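You operate a simulated robot arm through the tools that you are given. There is no shell and no other tool.

The job below is to be done with a simulated robot arm. You get a single attempt, and the scene is never put back.

TASK
Fill the humidifier to MAX from the jug and switch it on.
Fine: fill it while it is off, spill nothing, shut its lid, put the jug back, leave the dial. Set down upright: clear jug.

The check looks at the end state, three seconds after you hand in, the way a careful person would. Anything else that was tipped, shoved, dropped, spilled or broken makes it a failure. A push-on lid holds only when it is set on centred and level and pressed home; a screw cap is set on level and turned clockwise until tight.

THE ROBOT
A 6-joint arm with a two-finger parallel gripper, fixed in place. Base frame: the origin is on the floor under the middle of its stand, x ahead of it, y to its left, z up. Readings come in m, degrees, newtons and seconds.
With the tool pointing down near the work surface it reaches from about 0.36 to 0.76 m from the base axis. Its first joint turns from -66.0 to 66.0 degrees. Payload 2.45 kg.
Tool frame: the origin (TCP) lies between the finger pads and is the grasp point; the fingertips stand 0.024 m ahead of it; z points along the fingers, y is the line along which they close. Largest opening 0.068 m; finger width 0.017, thickness 0.01; the body of the gripper, 0.04 by 0.07 m, starts 0.041 m behind the TCP.
Orientation is that of the tool frame in the base frame, as a unit quaternion [w, x, y, z]. With the fingers straight down and closing along the base's y, the tool's x points along the base's -x, its y along +y and its z along -z.

THE INTERFACE
- The arm moves only by the tool drive_tool. Its argument "moves" is a list of rows, each an object (a shift or turn left out is 0, a gripper value left out holds the last) with "linear": the shift along the tool's x, y, z in units of 20 mm (1.0 is 20 mm), a list of three; "delta_rot": the turn, a rotation vector about the tool's x, y, z in units of 6 degrees (1.0 is 6 degrees), a list of three; "gripper": the opening, from 0 (shut) to 1 (fully open). In form: [{"linear": [dx, dy, dz], "delta_rot": [ax, ay, az], "gripper": gripper}, ...]. A call has 1 to 20 rows; each row shifts and turns the commanded pose from where the row before left it, along the tool's axes as they then stand. A call with a number of a shift or a turn outside -1 to 1 is refused whole. A row lasts 0.2 s, in which the tool goes at most 0.05 m and 8.6 degrees; a call with a longer step from one row to the next is refused whole, and so is a gripper value outside its range. Where a pose cannot be reached the arm comes as near as it can. A force on the tool above 90 N (or 10 N above the force at the start of the call, whichever is more), or a blocked arm, ends the call early, and 0.2 s more pass. The fingers move at their own pace (about 0.108 m/s each) and stop on an object; they squeeze with about 32 N. The grip force told is the motor's: it shows also when the fingers shut on nothing. Time passes only in rows, and 0.2 s behind the last, so rows that do not move let the fingers close. It gives the time, the measured TCP pose, the force on the tool (base axes), the opening and the grip force at its end, in the units of the frame above (readings bear some noise), with the torque about the TCP (base axes, N m) and any sound that the robot's microphone picked up.
- Cameras (640 x 400 px; columns grow to the right, rows downward): "scene" is fixed at [0.1663, 0.4121, 1.4593]; the picture's right is [-0.78, -0.63, 0.00], its down [-0.40, 0.49, -0.77] and it looks along [0.49, -0.60, -0.63] (base axes); focal length 342 px, centre (320, 200). "wrist" rides on the gripper at [0.084, 0.011, -0.075] in the tool frame; the picture's right is [-0.13, 0.99, 0.00], its down [-0.60, -0.08, -0.79] and it looks along [-0.79, -0.10, 0.61] (tool axes); focal length 251 px, centre (320, 200). There is no depth. A picture from a camera that has moved, and an enlarged one, comes with that camera's place and axes in the base frame and with its lens.
- snapshot(camera): a new picture of that camera. It takes no simulated time.
- close_up(camera, box): a new picture of the part [left, top, right, bottom] of that camera's present view, enlarged. It takes no simulated time.
- hand_in(): hands the job in; it is judged then, once.

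Nothing tells you positions but the pictures and the camera data. Unless the task says otherwise, let go and move clear before handing in.

The tools are called after "Request:" as a command line: name --argument value ..., lists and objects as JSON in quotes. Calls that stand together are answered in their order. drive_tool: Moves the arm, as the interface text tells. Its arguments: {"type":"object","properties":{"moves":{"type":"array","items":{"type":"object","properties":{"linear":{"type":"array","items":{"type":"number"}},"delta_rot":{"type":"array","items":{"type":"number"}},"gripper":{"type":"number"}}}}},"required":["moves"]} The other tools are called the same way: snapshot (camera) takes a picture; close_up (camera, box) takes an enlarged picture of a part of a camera's view; hand_in () hands the job in.

At the start:

```text
time_s: 0.0
ee_pos: [0.4332, 0.0545, 1.153]
tool_rot: [-0.001, 0.001, 1.0, 0.001]
ft_force: [-1.1, -0.3, -0.8]
ft_torque: [-0.02, -0.01, 0.02]
gripper_width: 0.0681
finger_force: 0.0
```

scene: 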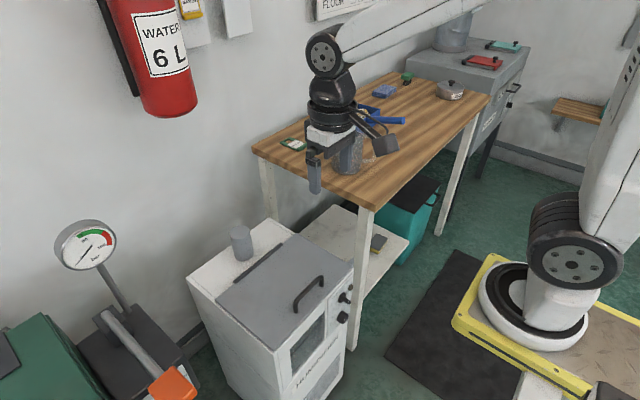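
wrist: 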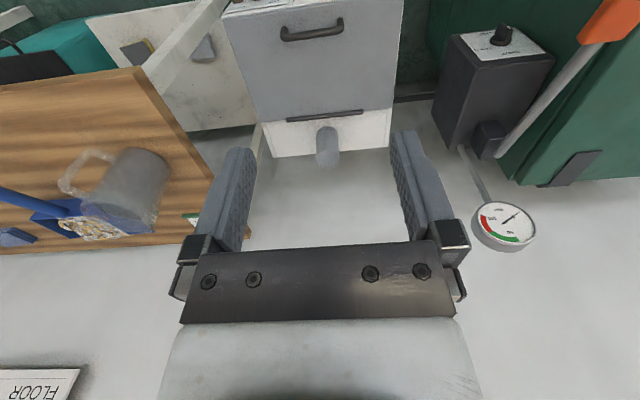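

I see a white humidifier cabinet with a grey lid, a workbench carrying a clear jug, and other items around. I will take close-ups before moving anything.

Request:
close_up --camera "scene" --box '[180, 210, 380, 400]'

Request:
close_up --camera "scene" --box '[250, 60, 500, 220]'

Request:
close_up --camera "wrist" --box '[0, 120, 260, 280]'

Request:
close_up --camera "wrist" --box '[200, 0, 440, 180]'

```text
2.11 times, centred on (280, 305) of scene
camera zoom: at [0.1663, 0.4121, 1.4593], right [-0.78, -0.63, 0.0], down [-0.4, 0.49, -0.77], along [0.49, -0.6, -0.63], focal length 720 px, centre (404, -21)
```

zoom: 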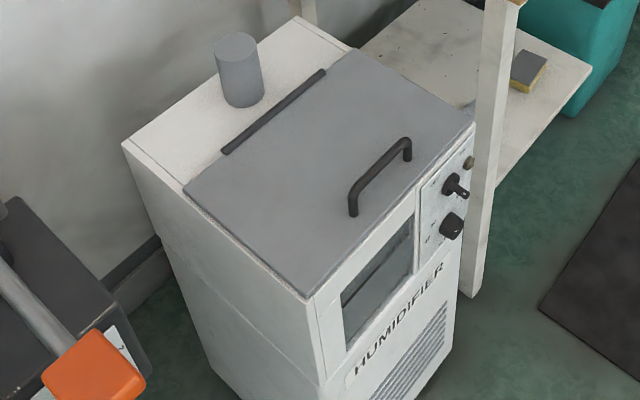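

```text
2.50 times, centred on (375, 140) of scene
camera zoom: at [0.1663, 0.4121, 1.4593], right [-0.78, -0.63, 0.0], down [-0.4, 0.49, -0.77], along [0.49, -0.6, -0.63], focal length 855 px, centre (182, 350)
```

zoom: 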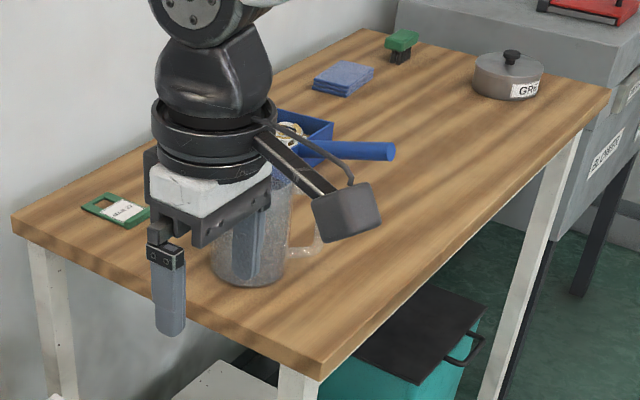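

```text
2.46 times, centred on (130, 200) of wrist
camera zoom: at [0.3478, 0.0652, 1.2283], right [0.13, 0.99, 0.0], down [0.6, -0.08, 0.79], along [0.79, -0.1, -0.61], focal length 619 px, centre (788, 200)
```

zoom: 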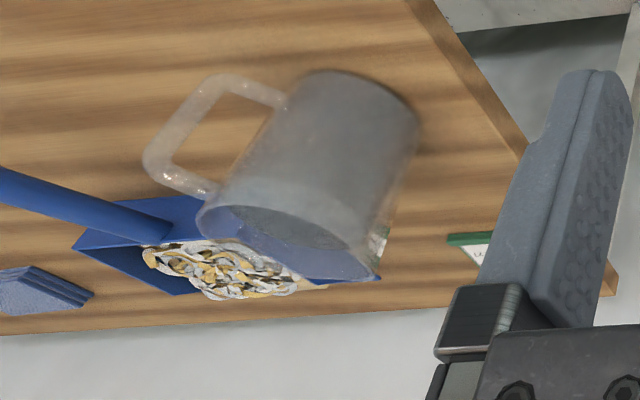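

```text
2.22 times, centred on (320, 90) of wrist
camera zoom: at [0.3478, 0.0652, 1.2283], right [0.13, 0.99, 0.0], down [0.6, -0.08, 0.79], along [0.79, -0.1, -0.61], focal length 559 px, centre (320, 444)
```

zoom: 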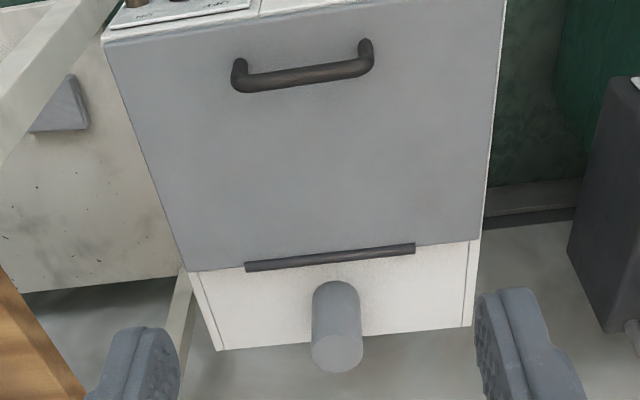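

The humidifier top is at about z 0.72–0.75, with its lid handle near (0.51, 0.03, 0.75). The jug is at about (0.67, -0.36) on a bench roughly 0.84 high. I will move sideways at a safe height to look at the jug.

Request:
drive_tool --moves '[{"linear": [0, -1, 0]}, {"linear": [0, -1, 0]}, {"linear": [0, -1, 0]}, {"linear": [0, -1, 0]}, {"linear": [0, -1, 0]}, {"linear": [0, -1, 0]}, {"linear": [0, -1, 0]}, {"linear": [0, -1, 0]}, {"linear": [0, -1, 0]}, {"linear": [0, -1, 0]}, {"linear": [0, -1, 0]}, {"linear": [0, -1, 0]}, {"linear": [0, -1, 0]}, {"linear": [0, -1, 0]}, {"linear": [0, -1, 0]}]'

Request:
snapshot --camera "wrist"

Request:
snapshot --camera "scene"

```text
time_s: 3.2
ee_pos: [0.4326, -0.246, 1.1533]
tool_rot: [0.0, 0.0, 1.0, 0.001]
ft_force: [-0.1, -0.3, -0.8]
ft_torque: [-0.02, -0.03, 0.03]
gripper_width: 0.068
finger_force: 0.1
```

```text
taken
camera wrist: at [0.3488, -0.2345, 1.2286], right [0.13, 0.99, 0.0], down [0.6, -0.08, 0.79], along [0.79, -0.1, -0.61], focal length 251 px, centre (320, 200)
```

wrist: 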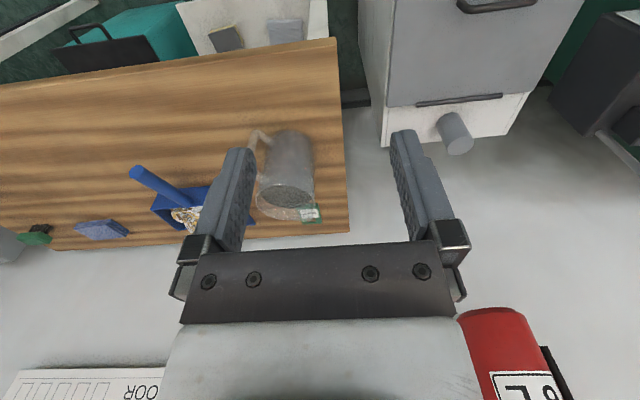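

```text
taken
```

scene: 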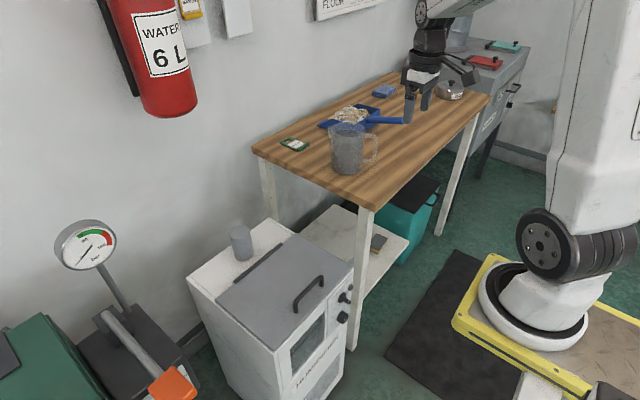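

The jug is now unobstructed in the scene view. I will look at it closely from both cameras.

Request:
close_up --camera "scene" --box '[270, 90, 430, 190]'

Request:
close_up --camera "wrist" --box '[200, 110, 360, 240]'

Request:
close_up --camera "scene" --box '[270, 250, 370, 400]'

```text
4.00 times, centred on (350, 140) of scene
camera zoom: at [0.1663, 0.4121, 1.4593], right [-0.78, -0.63, 0.0], down [-0.4, 0.49, -0.77], along [0.49, -0.6, -0.63], focal length 1368 px, centre (200, 440)
```

zoom: 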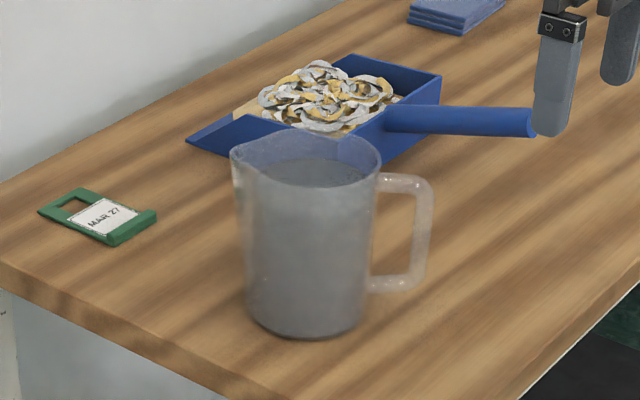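

```text
3.08 times, centred on (280, 175) of wrist
camera zoom: at [0.3488, -0.2345, 1.2286], right [0.13, 0.99, 0.0], down [0.6, -0.08, 0.79], along [0.79, -0.1, -0.61], focal length 774 px, centre (443, 277)
```

zoom: 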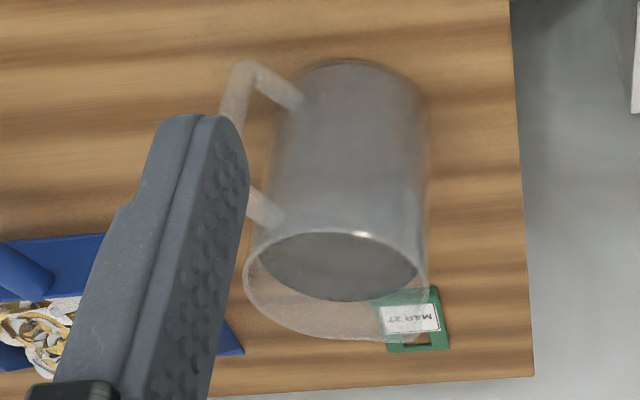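

```text
2.67 times, centred on (320, 325) of scene
camera zoom: at [0.1663, 0.4121, 1.4593], right [-0.78, -0.63, 0.0], down [-0.4, 0.49, -0.77], along [0.49, -0.6, -0.63], focal length 912 px, centre (320, -133)
```

zoom: 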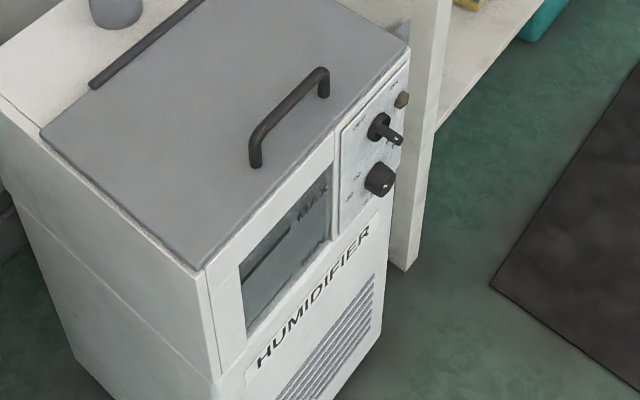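

The jug is nearly full, with its handle toward -y and its spout toward +y. Next I will go to the front of the humidifier to read the panel and window.

Request:
drive_tool --moves '[{"linear": [0, 1, 0]}, {"linear": [0, 1, 0]}, {"linear": [0, 1, 0]}, {"linear": [0, 1, 0]}, {"linear": [0, 1, 0]}, {"linear": [0, 1, 0]}, {"linear": [0.5, 1, 0]}, {"linear": [0.5, 1, 0]}, {"linear": [0.5, 1, 0]}, {"linear": [0.5, 0.8, 0]}, {"linear": [0.5, 0, 1]}, {"linear": [0.5, 0, 1]}, {"linear": [0, 0, 1]}, {"linear": [0, 0, 1]}, {"linear": [0, 0, 1]}, {"linear": [0, 0, 1]}, {"linear": [0, 0, 1]}, {"linear": [0, 0, 1]}, {"linear": [0, 0, 1]}, {"linear": [0, 0, 1]}]'

Request:
snapshot --camera "wrist"

Request:
snapshot --camera "scene"

```text
time_s: 7.4
ee_pos: [0.3724, -0.0486, 0.9527]
tool_rot: [0.0, 0.0, 1.0, 0.0]
ft_force: [-0.2, -0.3, 0.4]
ft_torque: [0.01, 0.0, 0.02]
gripper_width: 0.0681
finger_force: 0.0
```

```text
taken
camera wrist: at [0.2875, -0.039, 1.0291], right [0.13, 0.99, 0.0], down [0.6, -0.08, 0.79], along [0.79, -0.1, -0.61], focal length 251 px, centre (320, 200)
```

wrist: 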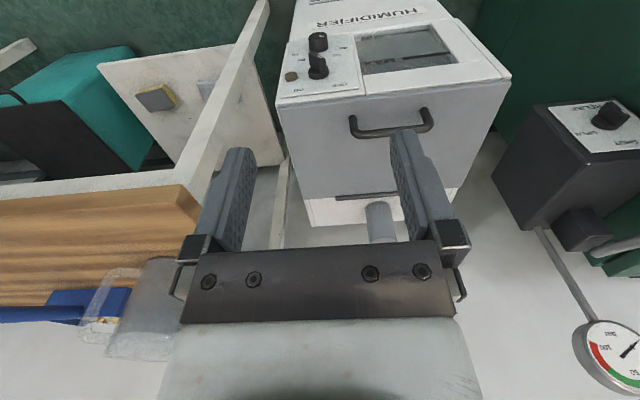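

```text
taken
```

scene: 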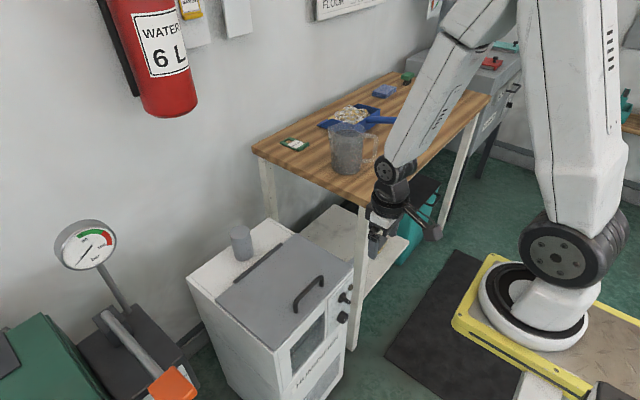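

Request:
close_up --camera "wrist" --box '[260, 0, 480, 140]'

Request:
close_up --camera "wrist" --box '[270, 20, 370, 110]'

```text
2.86 times, centred on (370, 70) of wrist
camera zoom: at [0.2875, -0.039, 1.0291], right [0.13, 0.99, 0.0], down [0.6, -0.08, 0.79], along [0.79, -0.1, -0.61], focal length 718 px, centre (177, 571)
```

zoom: 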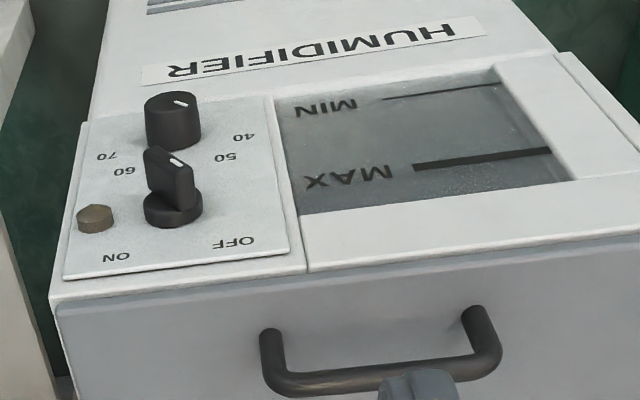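

```text
4.44 times, centred on (320, 65) of wrist
camera zoom: at [0.2875, -0.039, 1.0291], right [0.13, 0.99, 0.0], down [0.6, -0.08, 0.79], along [0.79, -0.1, -0.61], focal length 1118 px, centre (320, 800)
```

zoom: 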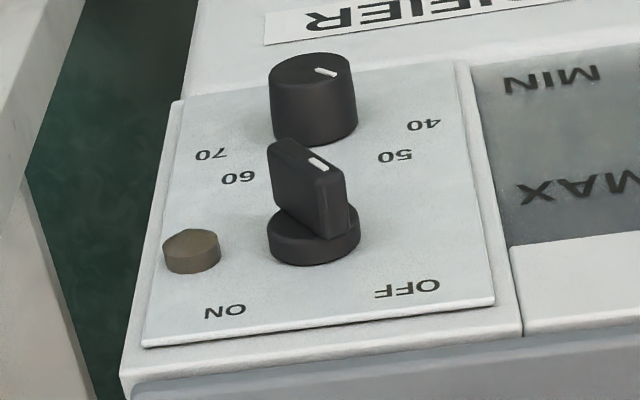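

The panel shows a paddle switch currently pointing to OFF, with ON a clockwise turn away, and the 40–70 dial sits below it. The window carries MIN and MAX lines. I will lower the camera for a more head-on view.

Request:
drive_tool --moves '[{"linear": [0, 0, 1]}, {"linear": [0, 0, 1]}, {"linear": [0, 0, 1]}, {"linear": [0, 0, 1]}, {"linear": [0, 0, 1]}, {"linear": [0, 0, 1]}, {"linear": [0, 0, 1]}]'

Request:
snapshot --camera "wrist"

Request:
close_up --camera "wrist" --box '[240, 0, 480, 150]'

Request:
snapshot --camera "scene"

```text
time_s: 9.0
ee_pos: [0.3727, -0.0498, 0.8119]
tool_rot: [0.001, 0.0, 1.0, 0.0]
ft_force: [0.4, 0.0, 0.1]
ft_torque: [0.02, 0.0, 0.0]
gripper_width: 0.0679
finger_force: 0.0
```

```text
taken
camera wrist: at [0.2877, -0.0389, 0.8871], right [0.13, 0.99, 0.0], down [0.6, -0.08, 0.79], along [0.79, -0.1, -0.61], focal length 251 px, centre (320, 200)
```

wrist: 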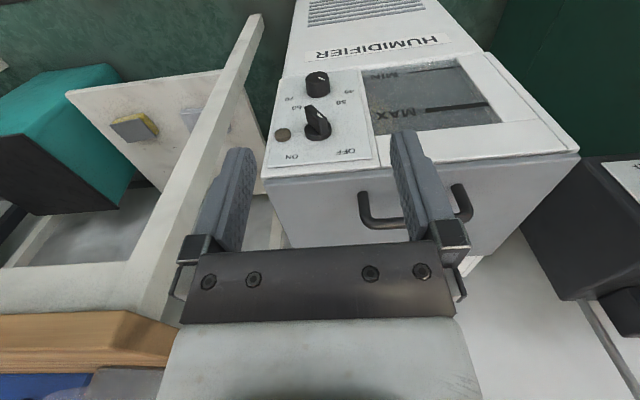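

```text
2.67 times, centred on (360, 75) of wrist
camera zoom: at [0.2877, -0.0389, 0.8871], right [0.13, 0.99, 0.0], down [0.6, -0.08, 0.79], along [0.79, -0.1, -0.61], focal length 670 px, centre (213, 533)
```

zoom: 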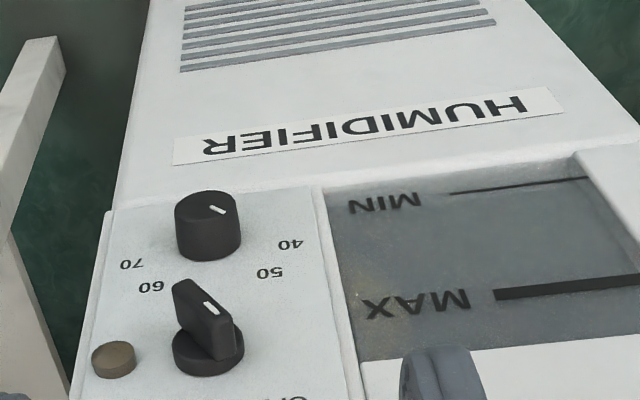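

```text
taken
```

scene: 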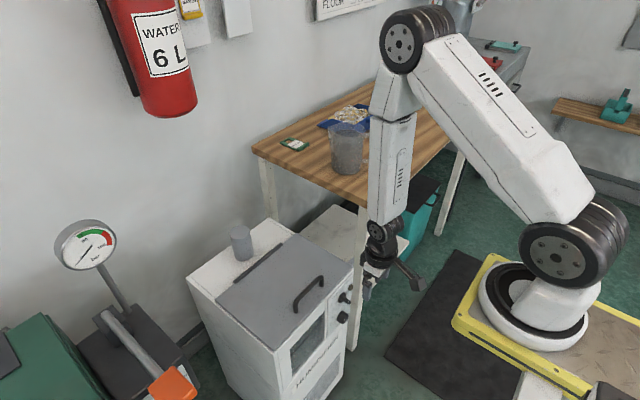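

The switch axis is at about (0.474, -0.064, 0.643), and the MAX and MIN lines are at about z 0.63 and 0.54. I will zoom in to find the present water level in the window.

Request:
close_up --camera "wrist" --box '[360, 50, 520, 150]'

Request:
close_up --camera "wrist" --box '[260, 50, 380, 170]'

Request:
close_up --camera "scene" --box '[280, 290, 360, 380]'

```text
4.00 times, centred on (440, 100) of wrist
camera zoom: at [0.2877, -0.0389, 0.8871], right [0.13, 0.99, 0.0], down [0.6, -0.08, 0.79], along [0.79, -0.1, -0.61], focal length 1006 px, centre (-160, 600)
```

zoom: 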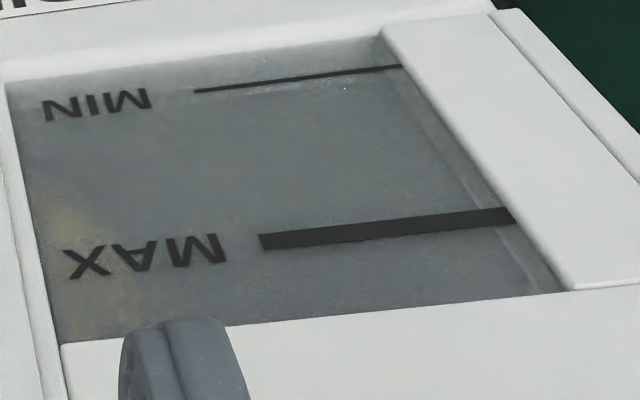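

```text
3.33 times, centred on (320, 110) of wrist
camera zoom: at [0.2877, -0.0389, 0.8871], right [0.13, 0.99, 0.0], down [0.6, -0.08, 0.79], along [0.79, -0.1, -0.61], focal length 838 px, centre (320, 500)
```

zoom: 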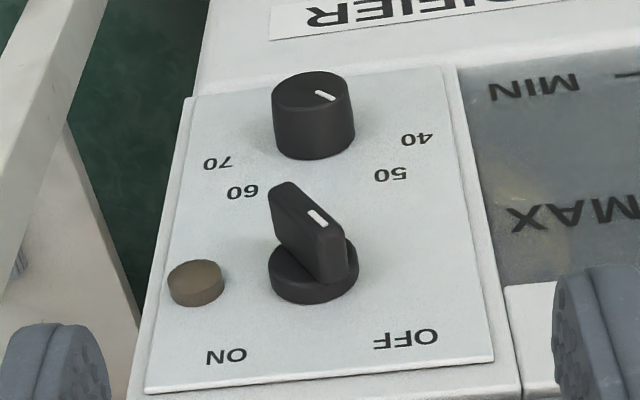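

```text
4.44 times, centred on (320, 335) of scene
camera zoom: at [0.1663, 0.4121, 1.4593], right [-0.78, -0.63, 0.0], down [-0.4, 0.49, -0.77], along [0.49, -0.6, -0.63], focal length 1520 px, centre (320, -400)
```

zoom: 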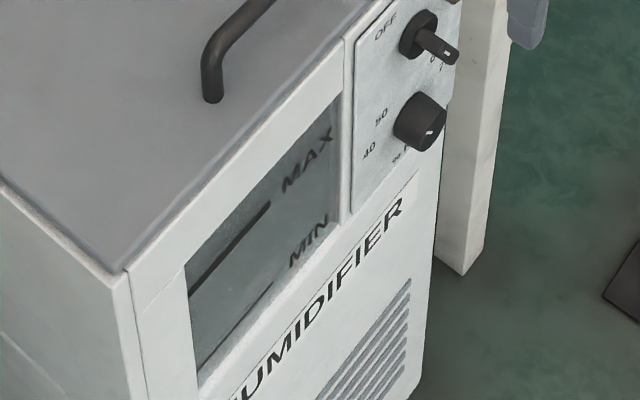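

The lid hinge is on the far side at x≈0.693 and its arch handle bar runs along y at about x≈0.51, z≈0.75. I will rise, yaw the tool 90° so the fingers can straddle the bar, and look from above.

Request:
drive_tool --moves '[{"linear": [0, 0, -1], "delta_rot": [0, 0, -1]}, {"linear": [0, 0, -1], "delta_rot": [0, 0, -1]}, {"linear": [0, 0, -1], "delta_rot": [0, 0, -1]}, {"linear": [0, 0, -1], "delta_rot": [0, 0, -1]}, {"linear": [0, 0, -1], "delta_rot": [0, 0, -1]}, {"linear": [0, 0, -1], "delta_rot": [0, 0, -1]}, {"linear": [0, 0, -1], "delta_rot": [0, 0, -1]}, {"delta_rot": [0, 0, -1]}, {"delta_rot": [0, 0, -1]}, {"delta_rot": [0, 0, -1]}, {"delta_rot": [0, 0, -1]}, {"delta_rot": [0, 0, -1]}, {"delta_rot": [0, 0, -1]}, {"delta_rot": [0, 0, -1]}, {"delta_rot": [0, 0, -1]}]'

Request:
snapshot --camera "wrist"

Request:
snapshot --camera "scene"

```text
time_s: 12.2
ee_pos: [0.372, -0.0497, 0.9523]
tool_rot: [0.0, 0.708, -0.706, 0.0]
ft_force: [0.0, -0.3, -0.6]
ft_torque: [-0.01, 0.0, 0.0]
gripper_width: 0.0679
finger_force: 0.0
```

```text
taken
camera wrist: at [0.3611, -0.1337, 1.0284], right [-0.99, 0.13, 0.0], down [0.08, 0.6, 0.79], along [0.1, 0.79, -0.61], focal length 251 px, centre (320, 200)
```

wrist: 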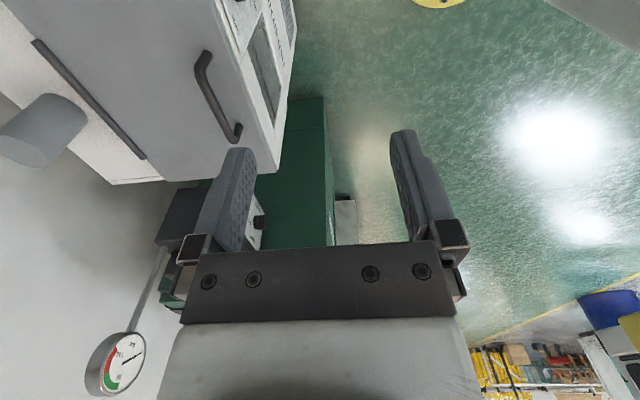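

```text
taken
```

scene: 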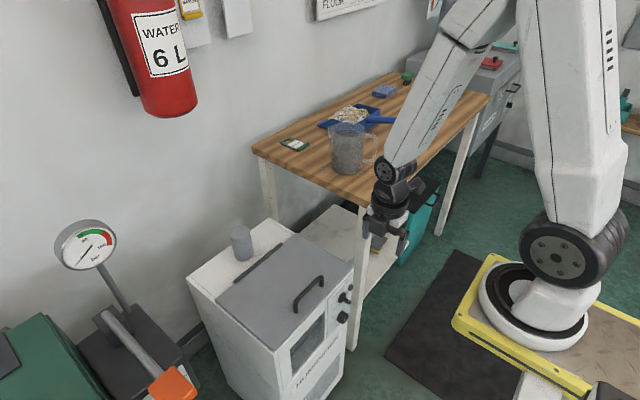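

Now I'll move over the handle and descend part way so the camera sees the bar in profile.

Request:
drive_tool --moves '[{"linear": [-0.57, -1, 0]}, {"linear": [-0.57, -1, 0]}, {"linear": [-0.57, -1, 0]}, {"linear": [-0.57, -1, 0]}, {"linear": [-0.57, -1, 0]}, {"linear": [-0.57, -1, 0]}, {"linear": [-0.57, -1, 0]}, {"linear": [0, 0, 1]}, {"linear": [0, 0, 1]}, {"linear": [0, 0, 1]}, {"linear": [0, 0, 1]}, {"linear": [0, 0, 1]}]'

Request:
snapshot --camera "wrist"

Request:
snapshot --camera "scene"

```text
time_s: 14.8
ee_pos: [0.5129, 0.0307, 0.8524]
tool_rot: [0.0, 0.708, -0.707, 0.001]
ft_force: [0.4, -0.7, -0.4]
ft_torque: [-0.01, -0.01, 0.03]
gripper_width: 0.068
finger_force: 0.1
```

```text
taken
camera wrist: at [0.5004, -0.0539, 0.9287], right [-0.99, 0.13, 0.0], down [0.08, 0.6, 0.79], along [0.1, 0.79, -0.61], focal length 251 px, centre (320, 200)
```

wrist: 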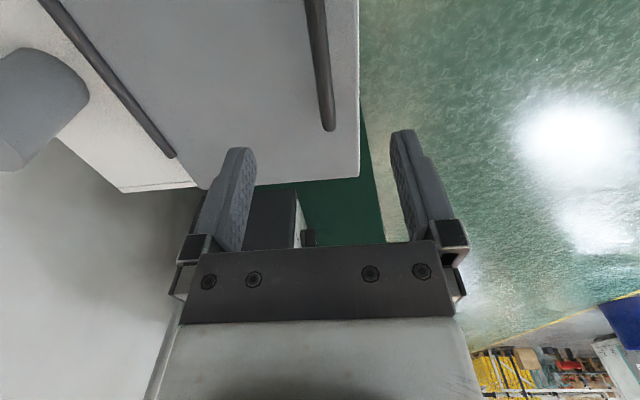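

```text
taken
```

scene: 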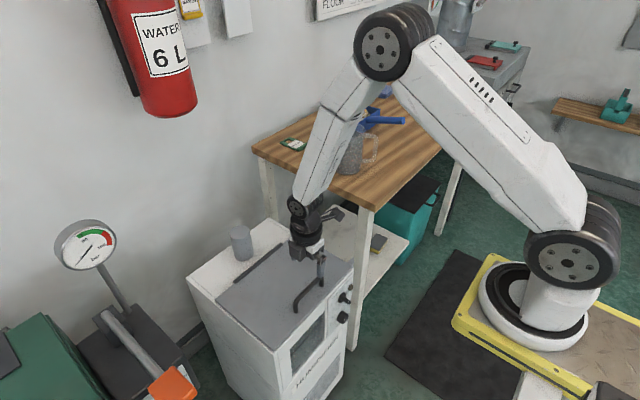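

The bar is at x≈0.510 and the lid spans roughly y -0.12 to 0.18. I will lower until the fingertips are just above the bar and check.

Request:
drive_tool --moves '[{"linear": [0, 0.12, 1]}, {"linear": [0, 0, 1]}, {"linear": [0, 0, 0.8]}]'

Request:
close_up --camera "wrist" --box '[200, 0, 440, 150]'

Request:
close_up --camera "scene" --box '[260, 180, 370, 330]'

```text
time_s: 15.6
ee_pos: [0.5094, 0.0298, 0.7962]
tool_rot: [0.0, 0.708, -0.707, 0.001]
ft_force: [-0.2, -0.4, 0.3]
ft_torque: [0.02, 0.02, -0.02]
gripper_width: 0.0679
finger_force: 0.1
```

```text
2.67 times, centred on (320, 75) of wrist
camera zoom: at [0.4987, -0.0536, 0.8715], right [-0.99, 0.13, 0.0], down [0.08, 0.6, 0.79], along [0.1, 0.79, -0.61], focal length 670 px, centre (320, 533)
```

zoom: 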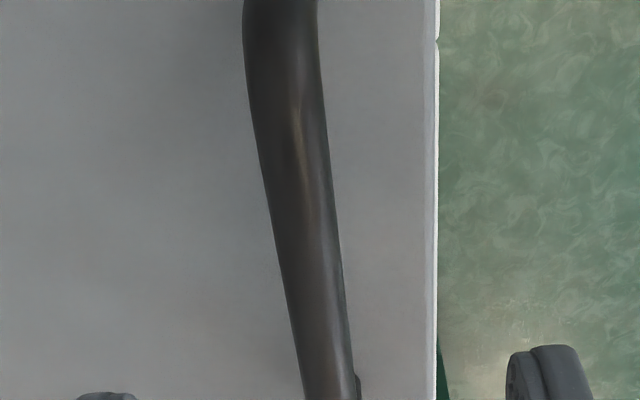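

```text
2.67 times, centred on (315, 255) of scene
camera zoom: at [0.1663, 0.4121, 1.4593], right [-0.78, -0.63, 0.0], down [-0.4, 0.49, -0.77], along [0.49, -0.6, -0.63], focal length 912 px, centre (333, 53)
```

zoom: 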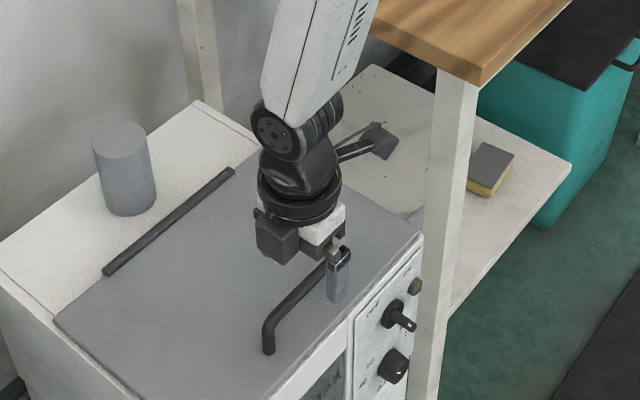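

The bar (about 12 mm thick) is centred between the fingers. I'll descend about 34 mm and close on it.

Request:
drive_tool --moves '[{"linear": [0, 0, 1]}, {"linear": [0, 0, 0.7]}, {"gripper": 0.1}, {"gripper": 0.1}, {"gripper": 0.0}, {"gripper": 0.0}]'

Request:
snapshot --camera "wrist"

Request:
close_up --camera "scene" --box '[260, 180, 370, 330]'

```text
time_s: 17.0
ee_pos: [0.5108, 0.0284, 0.7621]
tool_rot: [0.0, -0.707, 0.708, 0.001]
ft_force: [-8.2, -0.1, -0.5]
ft_torque: [-0.04, 0.1, 0.02]
gripper_width: 0.0115
finger_force: 32.5
```

```text
taken
camera wrist: at [0.4988, -0.0543, 0.8375], right [-0.99, 0.13, 0.0], down [0.08, 0.6, 0.79], along [0.1, 0.79, -0.61], focal length 251 px, centre (320, 200)
```

wrist: 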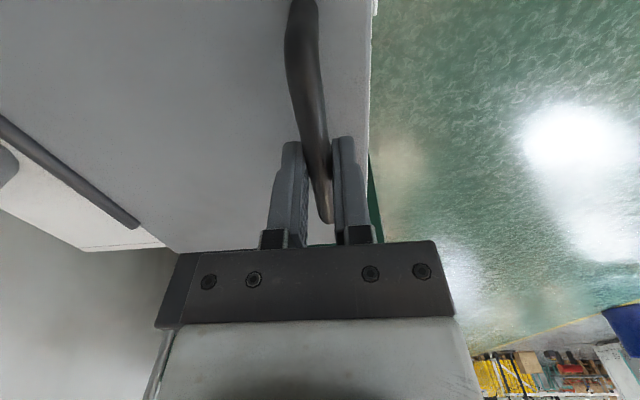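

```text
2.67 times, centred on (315, 255) of scene
camera zoom: at [0.1661, 0.4121, 1.4593], right [-0.78, -0.63, 0.0], down [-0.4, 0.49, -0.77], along [0.49, -0.6, -0.63], focal length 912 px, centre (333, 53)
```

zoom: 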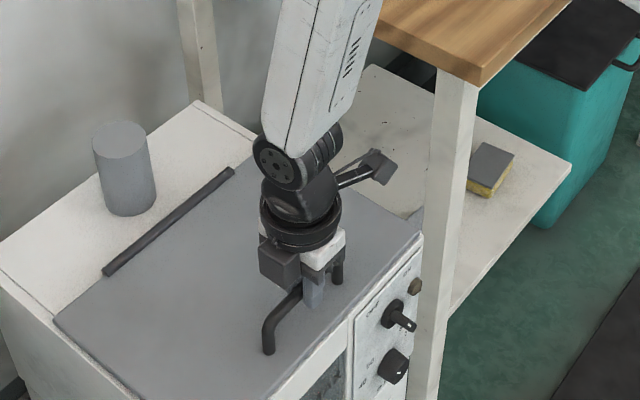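

The bar is gripped (11.5 mm, 32 N). I'll lift along the lid's arc about the hinge at roughly (0.690, 0.717), starting with about 10° and watching forces.

Request:
drive_tool --moves '[{"linear": [0, -0.15, -0.4]}, {"linear": [0, -0.13, -0.57]}, {"linear": [0, -0.14, -0.57]}]'

Request:
close_up --camera "scene" --box '[200, 180, 380, 340]'

```text
time_s: 17.8
ee_pos: [0.5204, 0.0295, 0.7935]
tool_rot: [-0.002, 0.707, -0.707, 0.002]
ft_force: [2.9, 0.2, -3.8]
ft_torque: [-0.03, 0.02, -0.07]
gripper_width: 0.0117
finger_force: 32.8
```

```text
2.50 times, centred on (290, 260) of scene
camera zoom: at [0.1664, 0.4121, 1.4592], right [-0.78, -0.63, 0.0], down [-0.4, 0.49, -0.77], along [0.49, -0.6, -0.63], focal length 855 px, centre (395, 50)
```

zoom: 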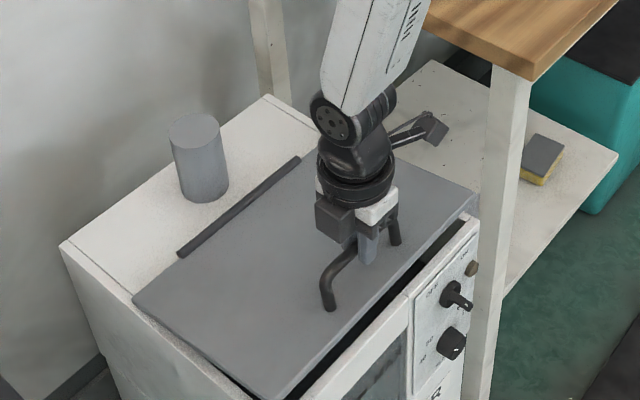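

The lid is lifting freely with only about 4 N of load. I'll continue along the arc to about 50°.

Request:
drive_tool --moves '[{"linear": [0, -0.34, -0.72]}, {"linear": [0, -0.34, -0.72]}, {"linear": [0, -0.46, -0.65]}, {"linear": [0, -0.46, -0.65]}, {"linear": [0, -0.56, -0.56]}, {"linear": [0, -0.56, -0.56]}, {"linear": [0, -0.65, -0.45]}, {"linear": [0, -0.65, -0.45]}]'

Request:
close_up --camera "scene" --box '[180, 150, 380, 340]'

Request:
snapshot --camera "wrist"

```text
time_s: 19.6
ee_pos: [0.5984, 0.0313, 0.8896]
tool_rot: [0.0, 0.708, -0.706, -0.001]
ft_force: [5.3, -5.4, -14.4]
ft_torque: [-0.49, -0.03, -0.29]
gripper_width: 0.0117
finger_force: 31.9
```

```text
2.11 times, centred on (280, 245) of scene
camera zoom: at [0.1667, 0.412, 1.4592], right [-0.78, -0.63, 0.0], down [-0.4, 0.49, -0.77], along [0.49, -0.6, -0.63], focal length 720 px, centre (404, 105)
```

zoom: 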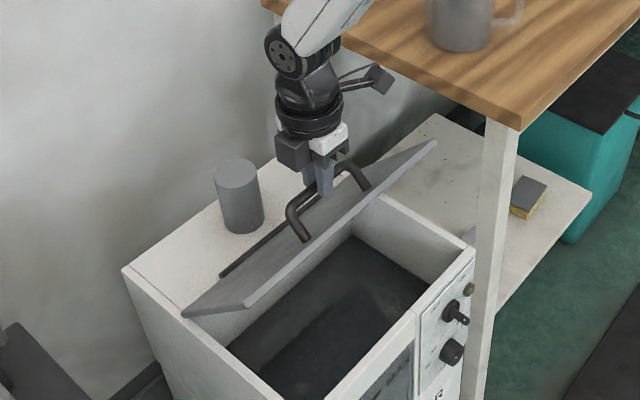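

```text
taken
camera wrist: at [0.5879, -0.0536, 0.9638], right [-0.99, 0.13, 0.0], down [0.08, 0.6, 0.79], along [0.1, 0.79, -0.61], focal length 251 px, centre (320, 200)
```

wrist: 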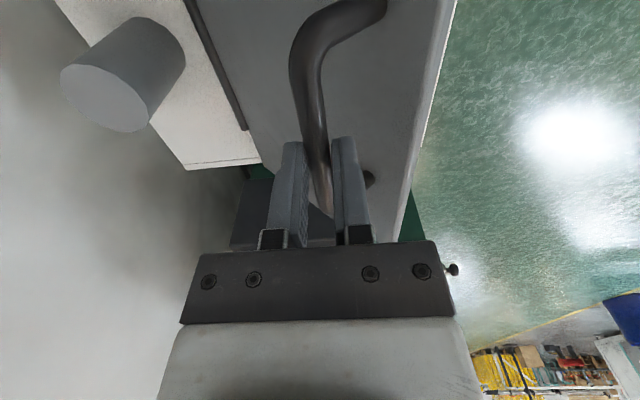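

The lid is at about 50° and the open tank is visible below. The forces suggest I am pulling slightly too far outward, so I'll trim the radius by a few millimetres and continue.

Request:
drive_tool --moves '[{"linear": [0, -0.72, -0.2]}, {"linear": [0, -0.72, -0.22]}]'

Request:
close_up --camera "scene" --box '[180, 150, 380, 340]'

Request:
close_up --camera "wrist" --box '[220, 60, 460, 260]'

```text
time_s: 20.2
ee_pos: [0.6302, 0.0305, 0.8993]
tool_rot: [-0.002, 0.707, -0.707, 0.001]
ft_force: [-10.4, 2.6, 23.8]
ft_torque: [0.01, 0.18, -0.53]
gripper_width: 0.012
finger_force: 32.6
```

```text
2.11 times, centred on (280, 245) of scene
camera zoom: at [0.1655, 0.4122, 1.4593], right [-0.78, -0.63, 0.0], down [-0.4, 0.49, -0.77], along [0.49, -0.6, -0.63], focal length 720 px, centre (404, 105)
```

zoom: 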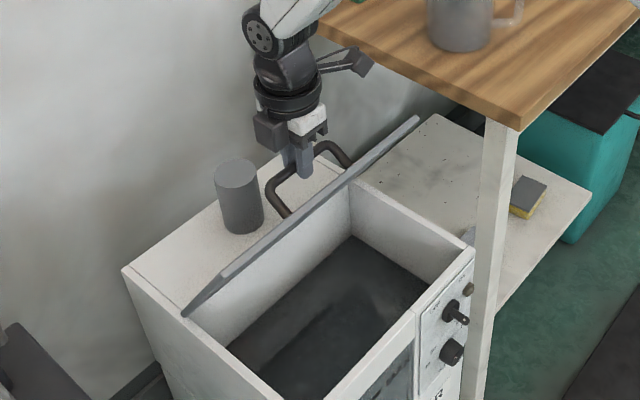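

```text
2.00 times, centred on (340, 160) of wrist
camera zoom: at [0.6173, -0.0536, 0.974], right [-0.99, 0.13, 0.0], down [0.08, 0.6, 0.79], along [0.1, 0.79, -0.61], focal length 503 px, centre (280, 280)
```

zoom: 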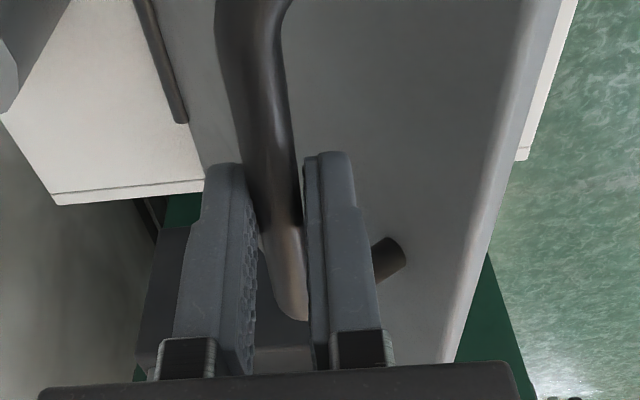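

The lid is at about 65–70° and the arc model fits. I was about 1.5 mm low, so I'll follow the corrected arc up to about 80°.

Request:
drive_tool --moves '[{"linear": [0, -0.7, -0.27]}, {"linear": [0, -0.72, -0.18]}, {"linear": [0, -0.79, -0.09]}, {"linear": [0, -0.79, -0.04]}]'

Request:
close_up --camera "scene" --box '[180, 150, 380, 340]'

Request:
close_up --camera "wrist" --box '[220, 60, 460, 260]'

```text
time_s: 21.2
ee_pos: [0.6872, 0.0303, 0.9083]
tool_rot: [-0.001, 0.707, -0.707, 0.0]
ft_force: [-2.5, 6.2, 8.1]
ft_torque: [-0.47, 0.1, -0.41]
gripper_width: 0.0114
finger_force: 32.0
```

```text
2.11 times, centred on (280, 245) of scene
camera zoom: at [0.166, 0.4123, 1.4592], right [-0.78, -0.63, 0.0], down [-0.4, 0.49, -0.77], along [0.49, -0.6, -0.63], focal length 720 px, centre (404, 105)
```

zoom: 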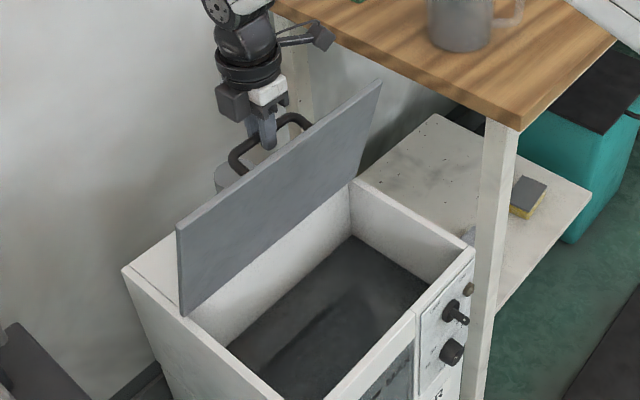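

```text
2.00 times, centred on (340, 160) of wrist
camera zoom: at [0.6764, -0.0536, 0.9834], right [-0.99, 0.13, 0.0], down [0.08, 0.6, 0.79], along [0.1, 0.79, -0.61], focal length 503 px, centre (280, 280)
```

zoom: 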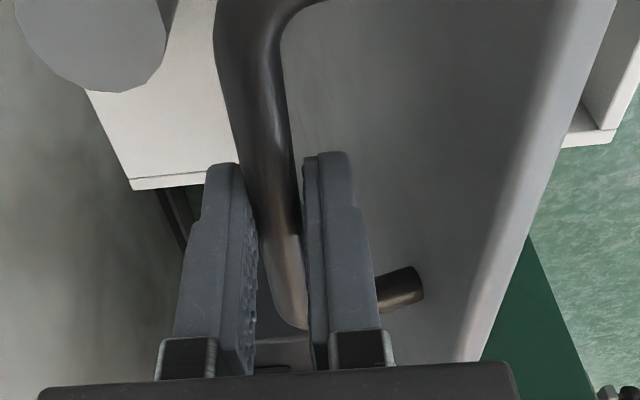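

The lid is now around 80°. I'll continue past vertical, to about 95–100°, following the arc.

Request:
drive_tool --moves '[{"linear": [0, -0.8, 0.0]}, {"linear": [0, -0.8, 0.06]}, {"linear": [0, -0.78, 0.15]}]'

Request:
snapshot --camera "scene"

Request:
close_up --camera "scene" --box '[180, 150, 380, 340]'

Request:
close_up --camera "wrist" --box '[220, 60, 460, 260]'

```text
time_s: 22.0
ee_pos: [0.7342, 0.03, 0.9045]
tool_rot: [-0.001, -0.707, 0.707, 0.001]
ft_force: [-1.6, 5.1, -1.0]
ft_torque: [-0.01, 0.06, -0.37]
gripper_width: 0.0115
finger_force: 32.2
```

```text
taken
```

scene: 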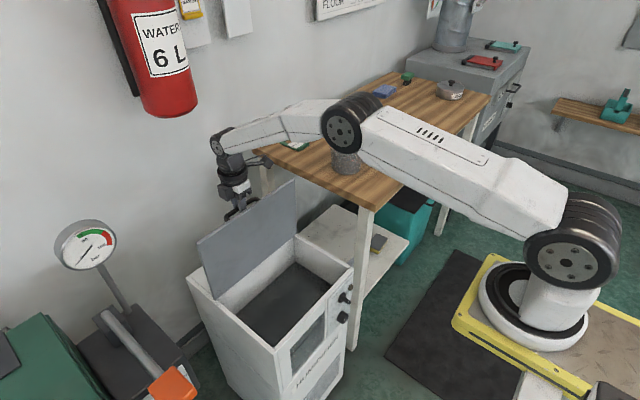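

```text
2.11 times, centred on (280, 245) of scene
camera zoom: at [0.1663, 0.4122, 1.4592], right [-0.78, -0.63, 0.0], down [-0.4, 0.49, -0.77], along [0.49, -0.6, -0.63], focal length 720 px, centre (404, 105)
```

zoom: 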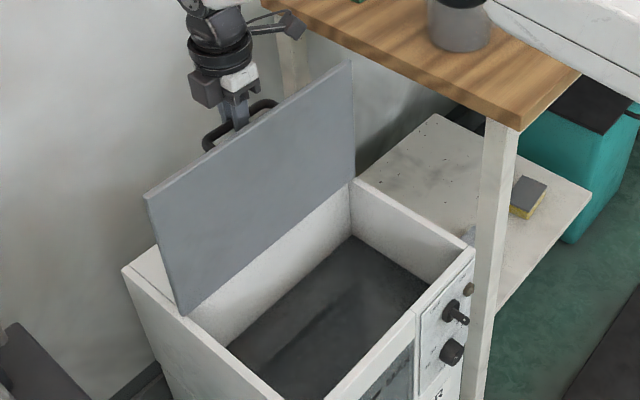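

```text
2.00 times, centred on (340, 160) of wrist
camera zoom: at [0.724, -0.0538, 0.9783], right [-0.99, 0.13, 0.0], down [0.08, 0.6, 0.79], along [0.1, 0.79, -0.61], focal length 503 px, centre (280, 280)
```

zoom: 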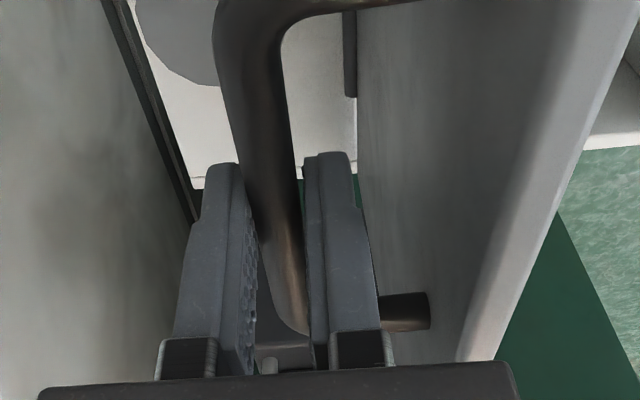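

The lid is just past vertical (about 94°). I'll carry it on to about 102° so gravity will hold it open.

Request:
drive_tool --moves '[{"linear": [0, -0.6, 0.15]}, {"linear": [0, -0.6, 0.18]}]'

Request:
close_up --camera "scene" --box '[180, 130, 380, 340]'

Request:
close_up --camera "wrist" --box '[220, 60, 460, 260]'

```text
time_s: 22.6
ee_pos: [0.7591, 0.0307, 0.8973]
tool_rot: [0.001, 0.708, -0.706, -0.002]
ft_force: [-1.7, 7.1, -3.1]
ft_torque: [-0.41, 0.07, -0.41]
gripper_width: 0.0116
finger_force: 31.9
```

```text
1.90 times, centred on (280, 235) of scene
camera zoom: at [0.1663, 0.4123, 1.4592], right [-0.78, -0.63, 0.0], down [-0.4, 0.49, -0.77], along [0.49, -0.6, -0.63], focal length 651 px, centre (396, 133)
```

zoom: 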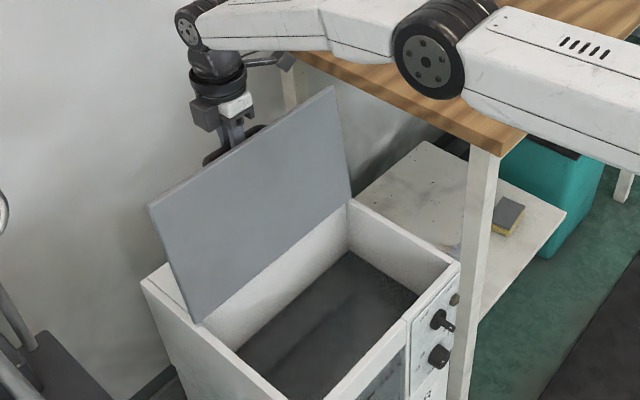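

```text
2.00 times, centred on (340, 160) of wrist
camera zoom: at [0.7476, -0.0539, 0.9722], right [-0.99, 0.13, 0.0], down [0.08, 0.6, 0.79], along [0.1, 0.79, -0.61], focal length 503 px, centre (280, 280)
```

zoom: 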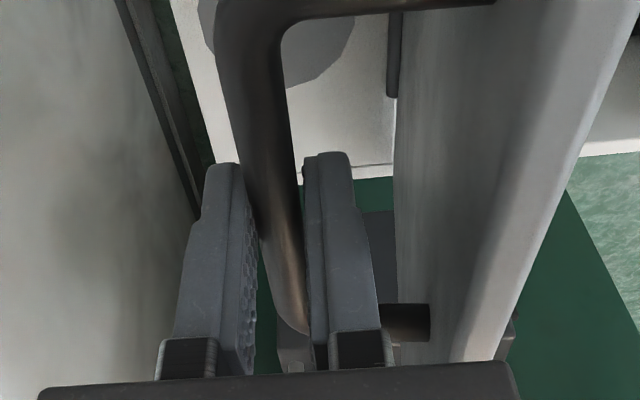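

The lid is at about 102° with little load. I'll keep lowering it backward gently until I feel the stop, so it doesn't drop.

Request:
drive_tool --moves '[{"linear": [0, -0.4, 0.17]}, {"linear": [0, -0.4, 0.2]}, {"linear": [0, -0.4, 0.22]}]'

Request:
close_up --camera "scene" --box '[180, 130, 380, 340]'

Request:
close_up --camera "wrist" --box '[220, 60, 460, 260]'

```text
time_s: 23.4
ee_pos: [0.7666, 0.0299, 0.8949]
tool_rot: [-0.001, 0.707, -0.707, 0.002]
ft_force: [3.6, 9.0, 9.2]
ft_torque: [-0.15, -0.03, -0.35]
gripper_width: 0.0116
finger_force: 32.7
out of reach, approached as far as the arm can: row 2, 3
```

```text
1.90 times, centred on (280, 235) of scene
camera zoom: at [0.1661, 0.4123, 1.4592], right [-0.78, -0.63, 0.0], down [-0.4, 0.49, -0.77], along [0.49, -0.6, -0.63], focal length 651 px, centre (396, 133)
```

zoom: 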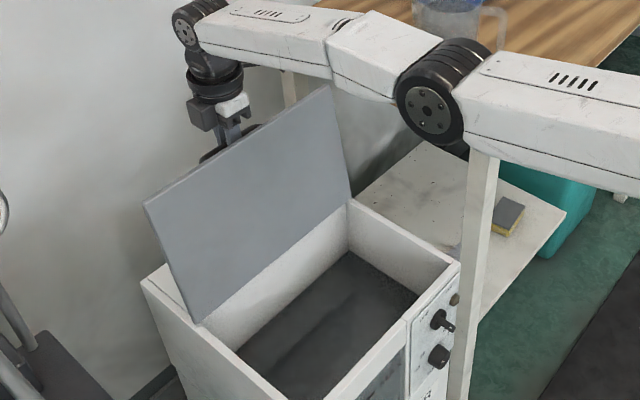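

```text
2.00 times, centred on (340, 160) of wrist
camera zoom: at [0.7547, -0.054, 0.9693], right [-0.99, 0.13, -0.01], down [0.07, 0.6, 0.79], along [0.1, 0.79, -0.61], focal length 503 px, centre (280, 280)
```

zoom: 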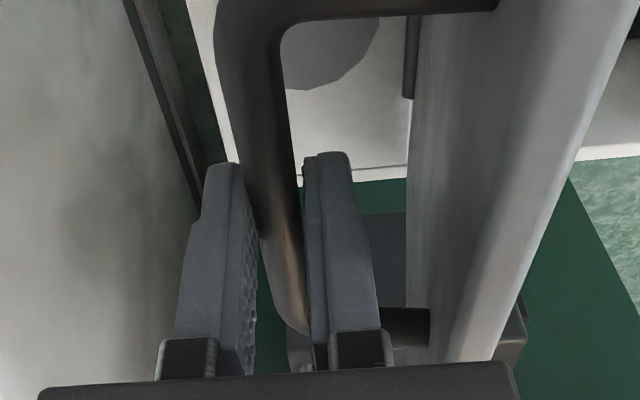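

The arm has reached its limit with the lid leaning back at about 104°, past vertical. I'll step back slightly within reach, then open the fingers gently and see how the lid settles.

Request:
drive_tool --moves '[{"linear": [0, 0.4, -0.22]}, {"linear": [0, 0.3, -0.15]}, {"gripper": 0.3}, {"gripper": 0.3}, {"gripper": 0.3}]'

Request:
close_up --camera "scene" --box '[180, 130, 380, 340]'

Request:
close_up --camera "wrist" --box '[220, 60, 460, 260]'

```text
time_s: 24.6
ee_pos: [0.7522, 0.03, 0.8997]
tool_rot: [-0.002, 0.707, -0.707, -0.001]
ft_force: [-0.4, -0.2, 0.4]
ft_torque: [-0.01, -0.01, 0.01]
gripper_width: 0.0202
finger_force: 0.1
```

```text
1.90 times, centred on (280, 235) of scene
camera zoom: at [0.1663, 0.4121, 1.4593], right [-0.78, -0.63, 0.0], down [-0.4, 0.49, -0.77], along [0.49, -0.6, -0.63], focal length 651 px, centre (396, 133)
```

zoom: 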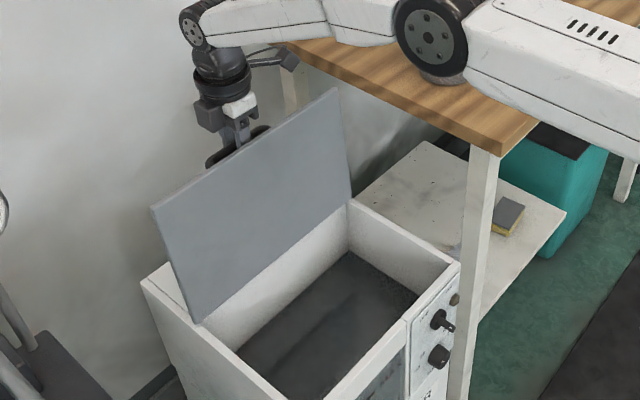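

```text
2.00 times, centred on (340, 160) of wrist
camera zoom: at [0.7399, -0.055, 0.9747], right [-0.99, 0.13, 0.0], down [0.08, 0.6, 0.79], along [0.1, 0.79, -0.61], focal length 503 px, centre (280, 280)
```

zoom: 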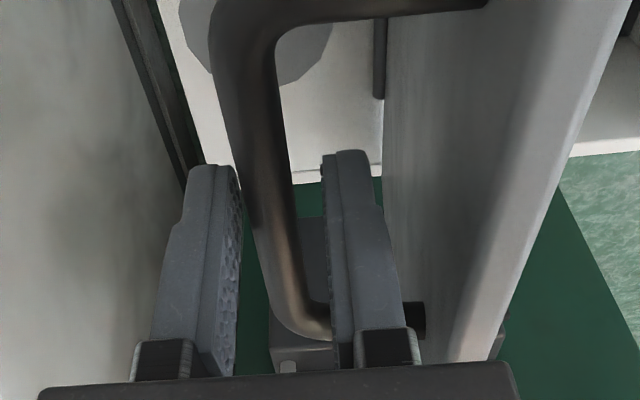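

The fingers carry no load and the lid stays open by itself at about 101°. I'll lift straight up out of the handle and back away.

Request:
drive_tool --moves '[{"linear": [0, 0, -0.5]}, {"linear": [0, 0, -1]}, {"linear": [0, 0, -1]}, {"linear": [0, 0, -1]}, {"linear": [0, 0, -1]}, {"linear": [0, 0, -1]}, {"linear": [0, 0, -1]}, {"linear": [0, 1, -1]}, {"linear": [0, 1, -1], "gripper": 1.0}, {"linear": [0, 1, -1]}, {"linear": [0, 1, 0]}, {"linear": [0, 1, 0]}, {"linear": [0, 1, 0]}, {"linear": [0, 1, 0]}, {"linear": [0, 1, 0]}, {"linear": [0, 1, 0]}, {"linear": [0, 1, 0]}]'

Request:
snapshot --camera "scene"

Request:
snapshot --camera "wrist"

```text
time_s: 28.2
ee_pos: [0.5504, 0.0308, 1.0889]
tool_rot: [0.0, 0.707, -0.707, 0.0]
ft_force: [0.5, -0.6, 0.4]
ft_torque: [0.0, -0.01, -0.02]
gripper_width: 0.068
finger_force: 0.1
```

```text
taken
```

scene: 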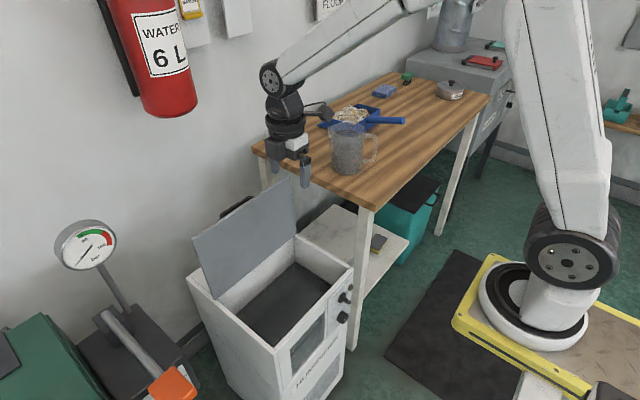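

```text
taken
camera wrist: at [0.5384, -0.0538, 1.1644], right [-0.99, 0.13, 0.0], down [0.08, 0.6, 0.79], along [0.1, 0.79, -0.61], focal length 251 px, centre (320, 200)
```

wrist: 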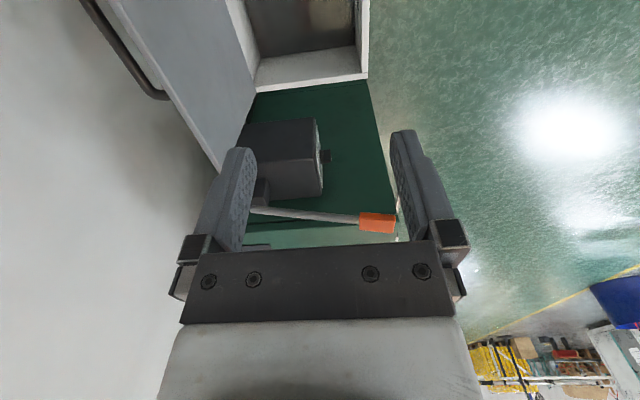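

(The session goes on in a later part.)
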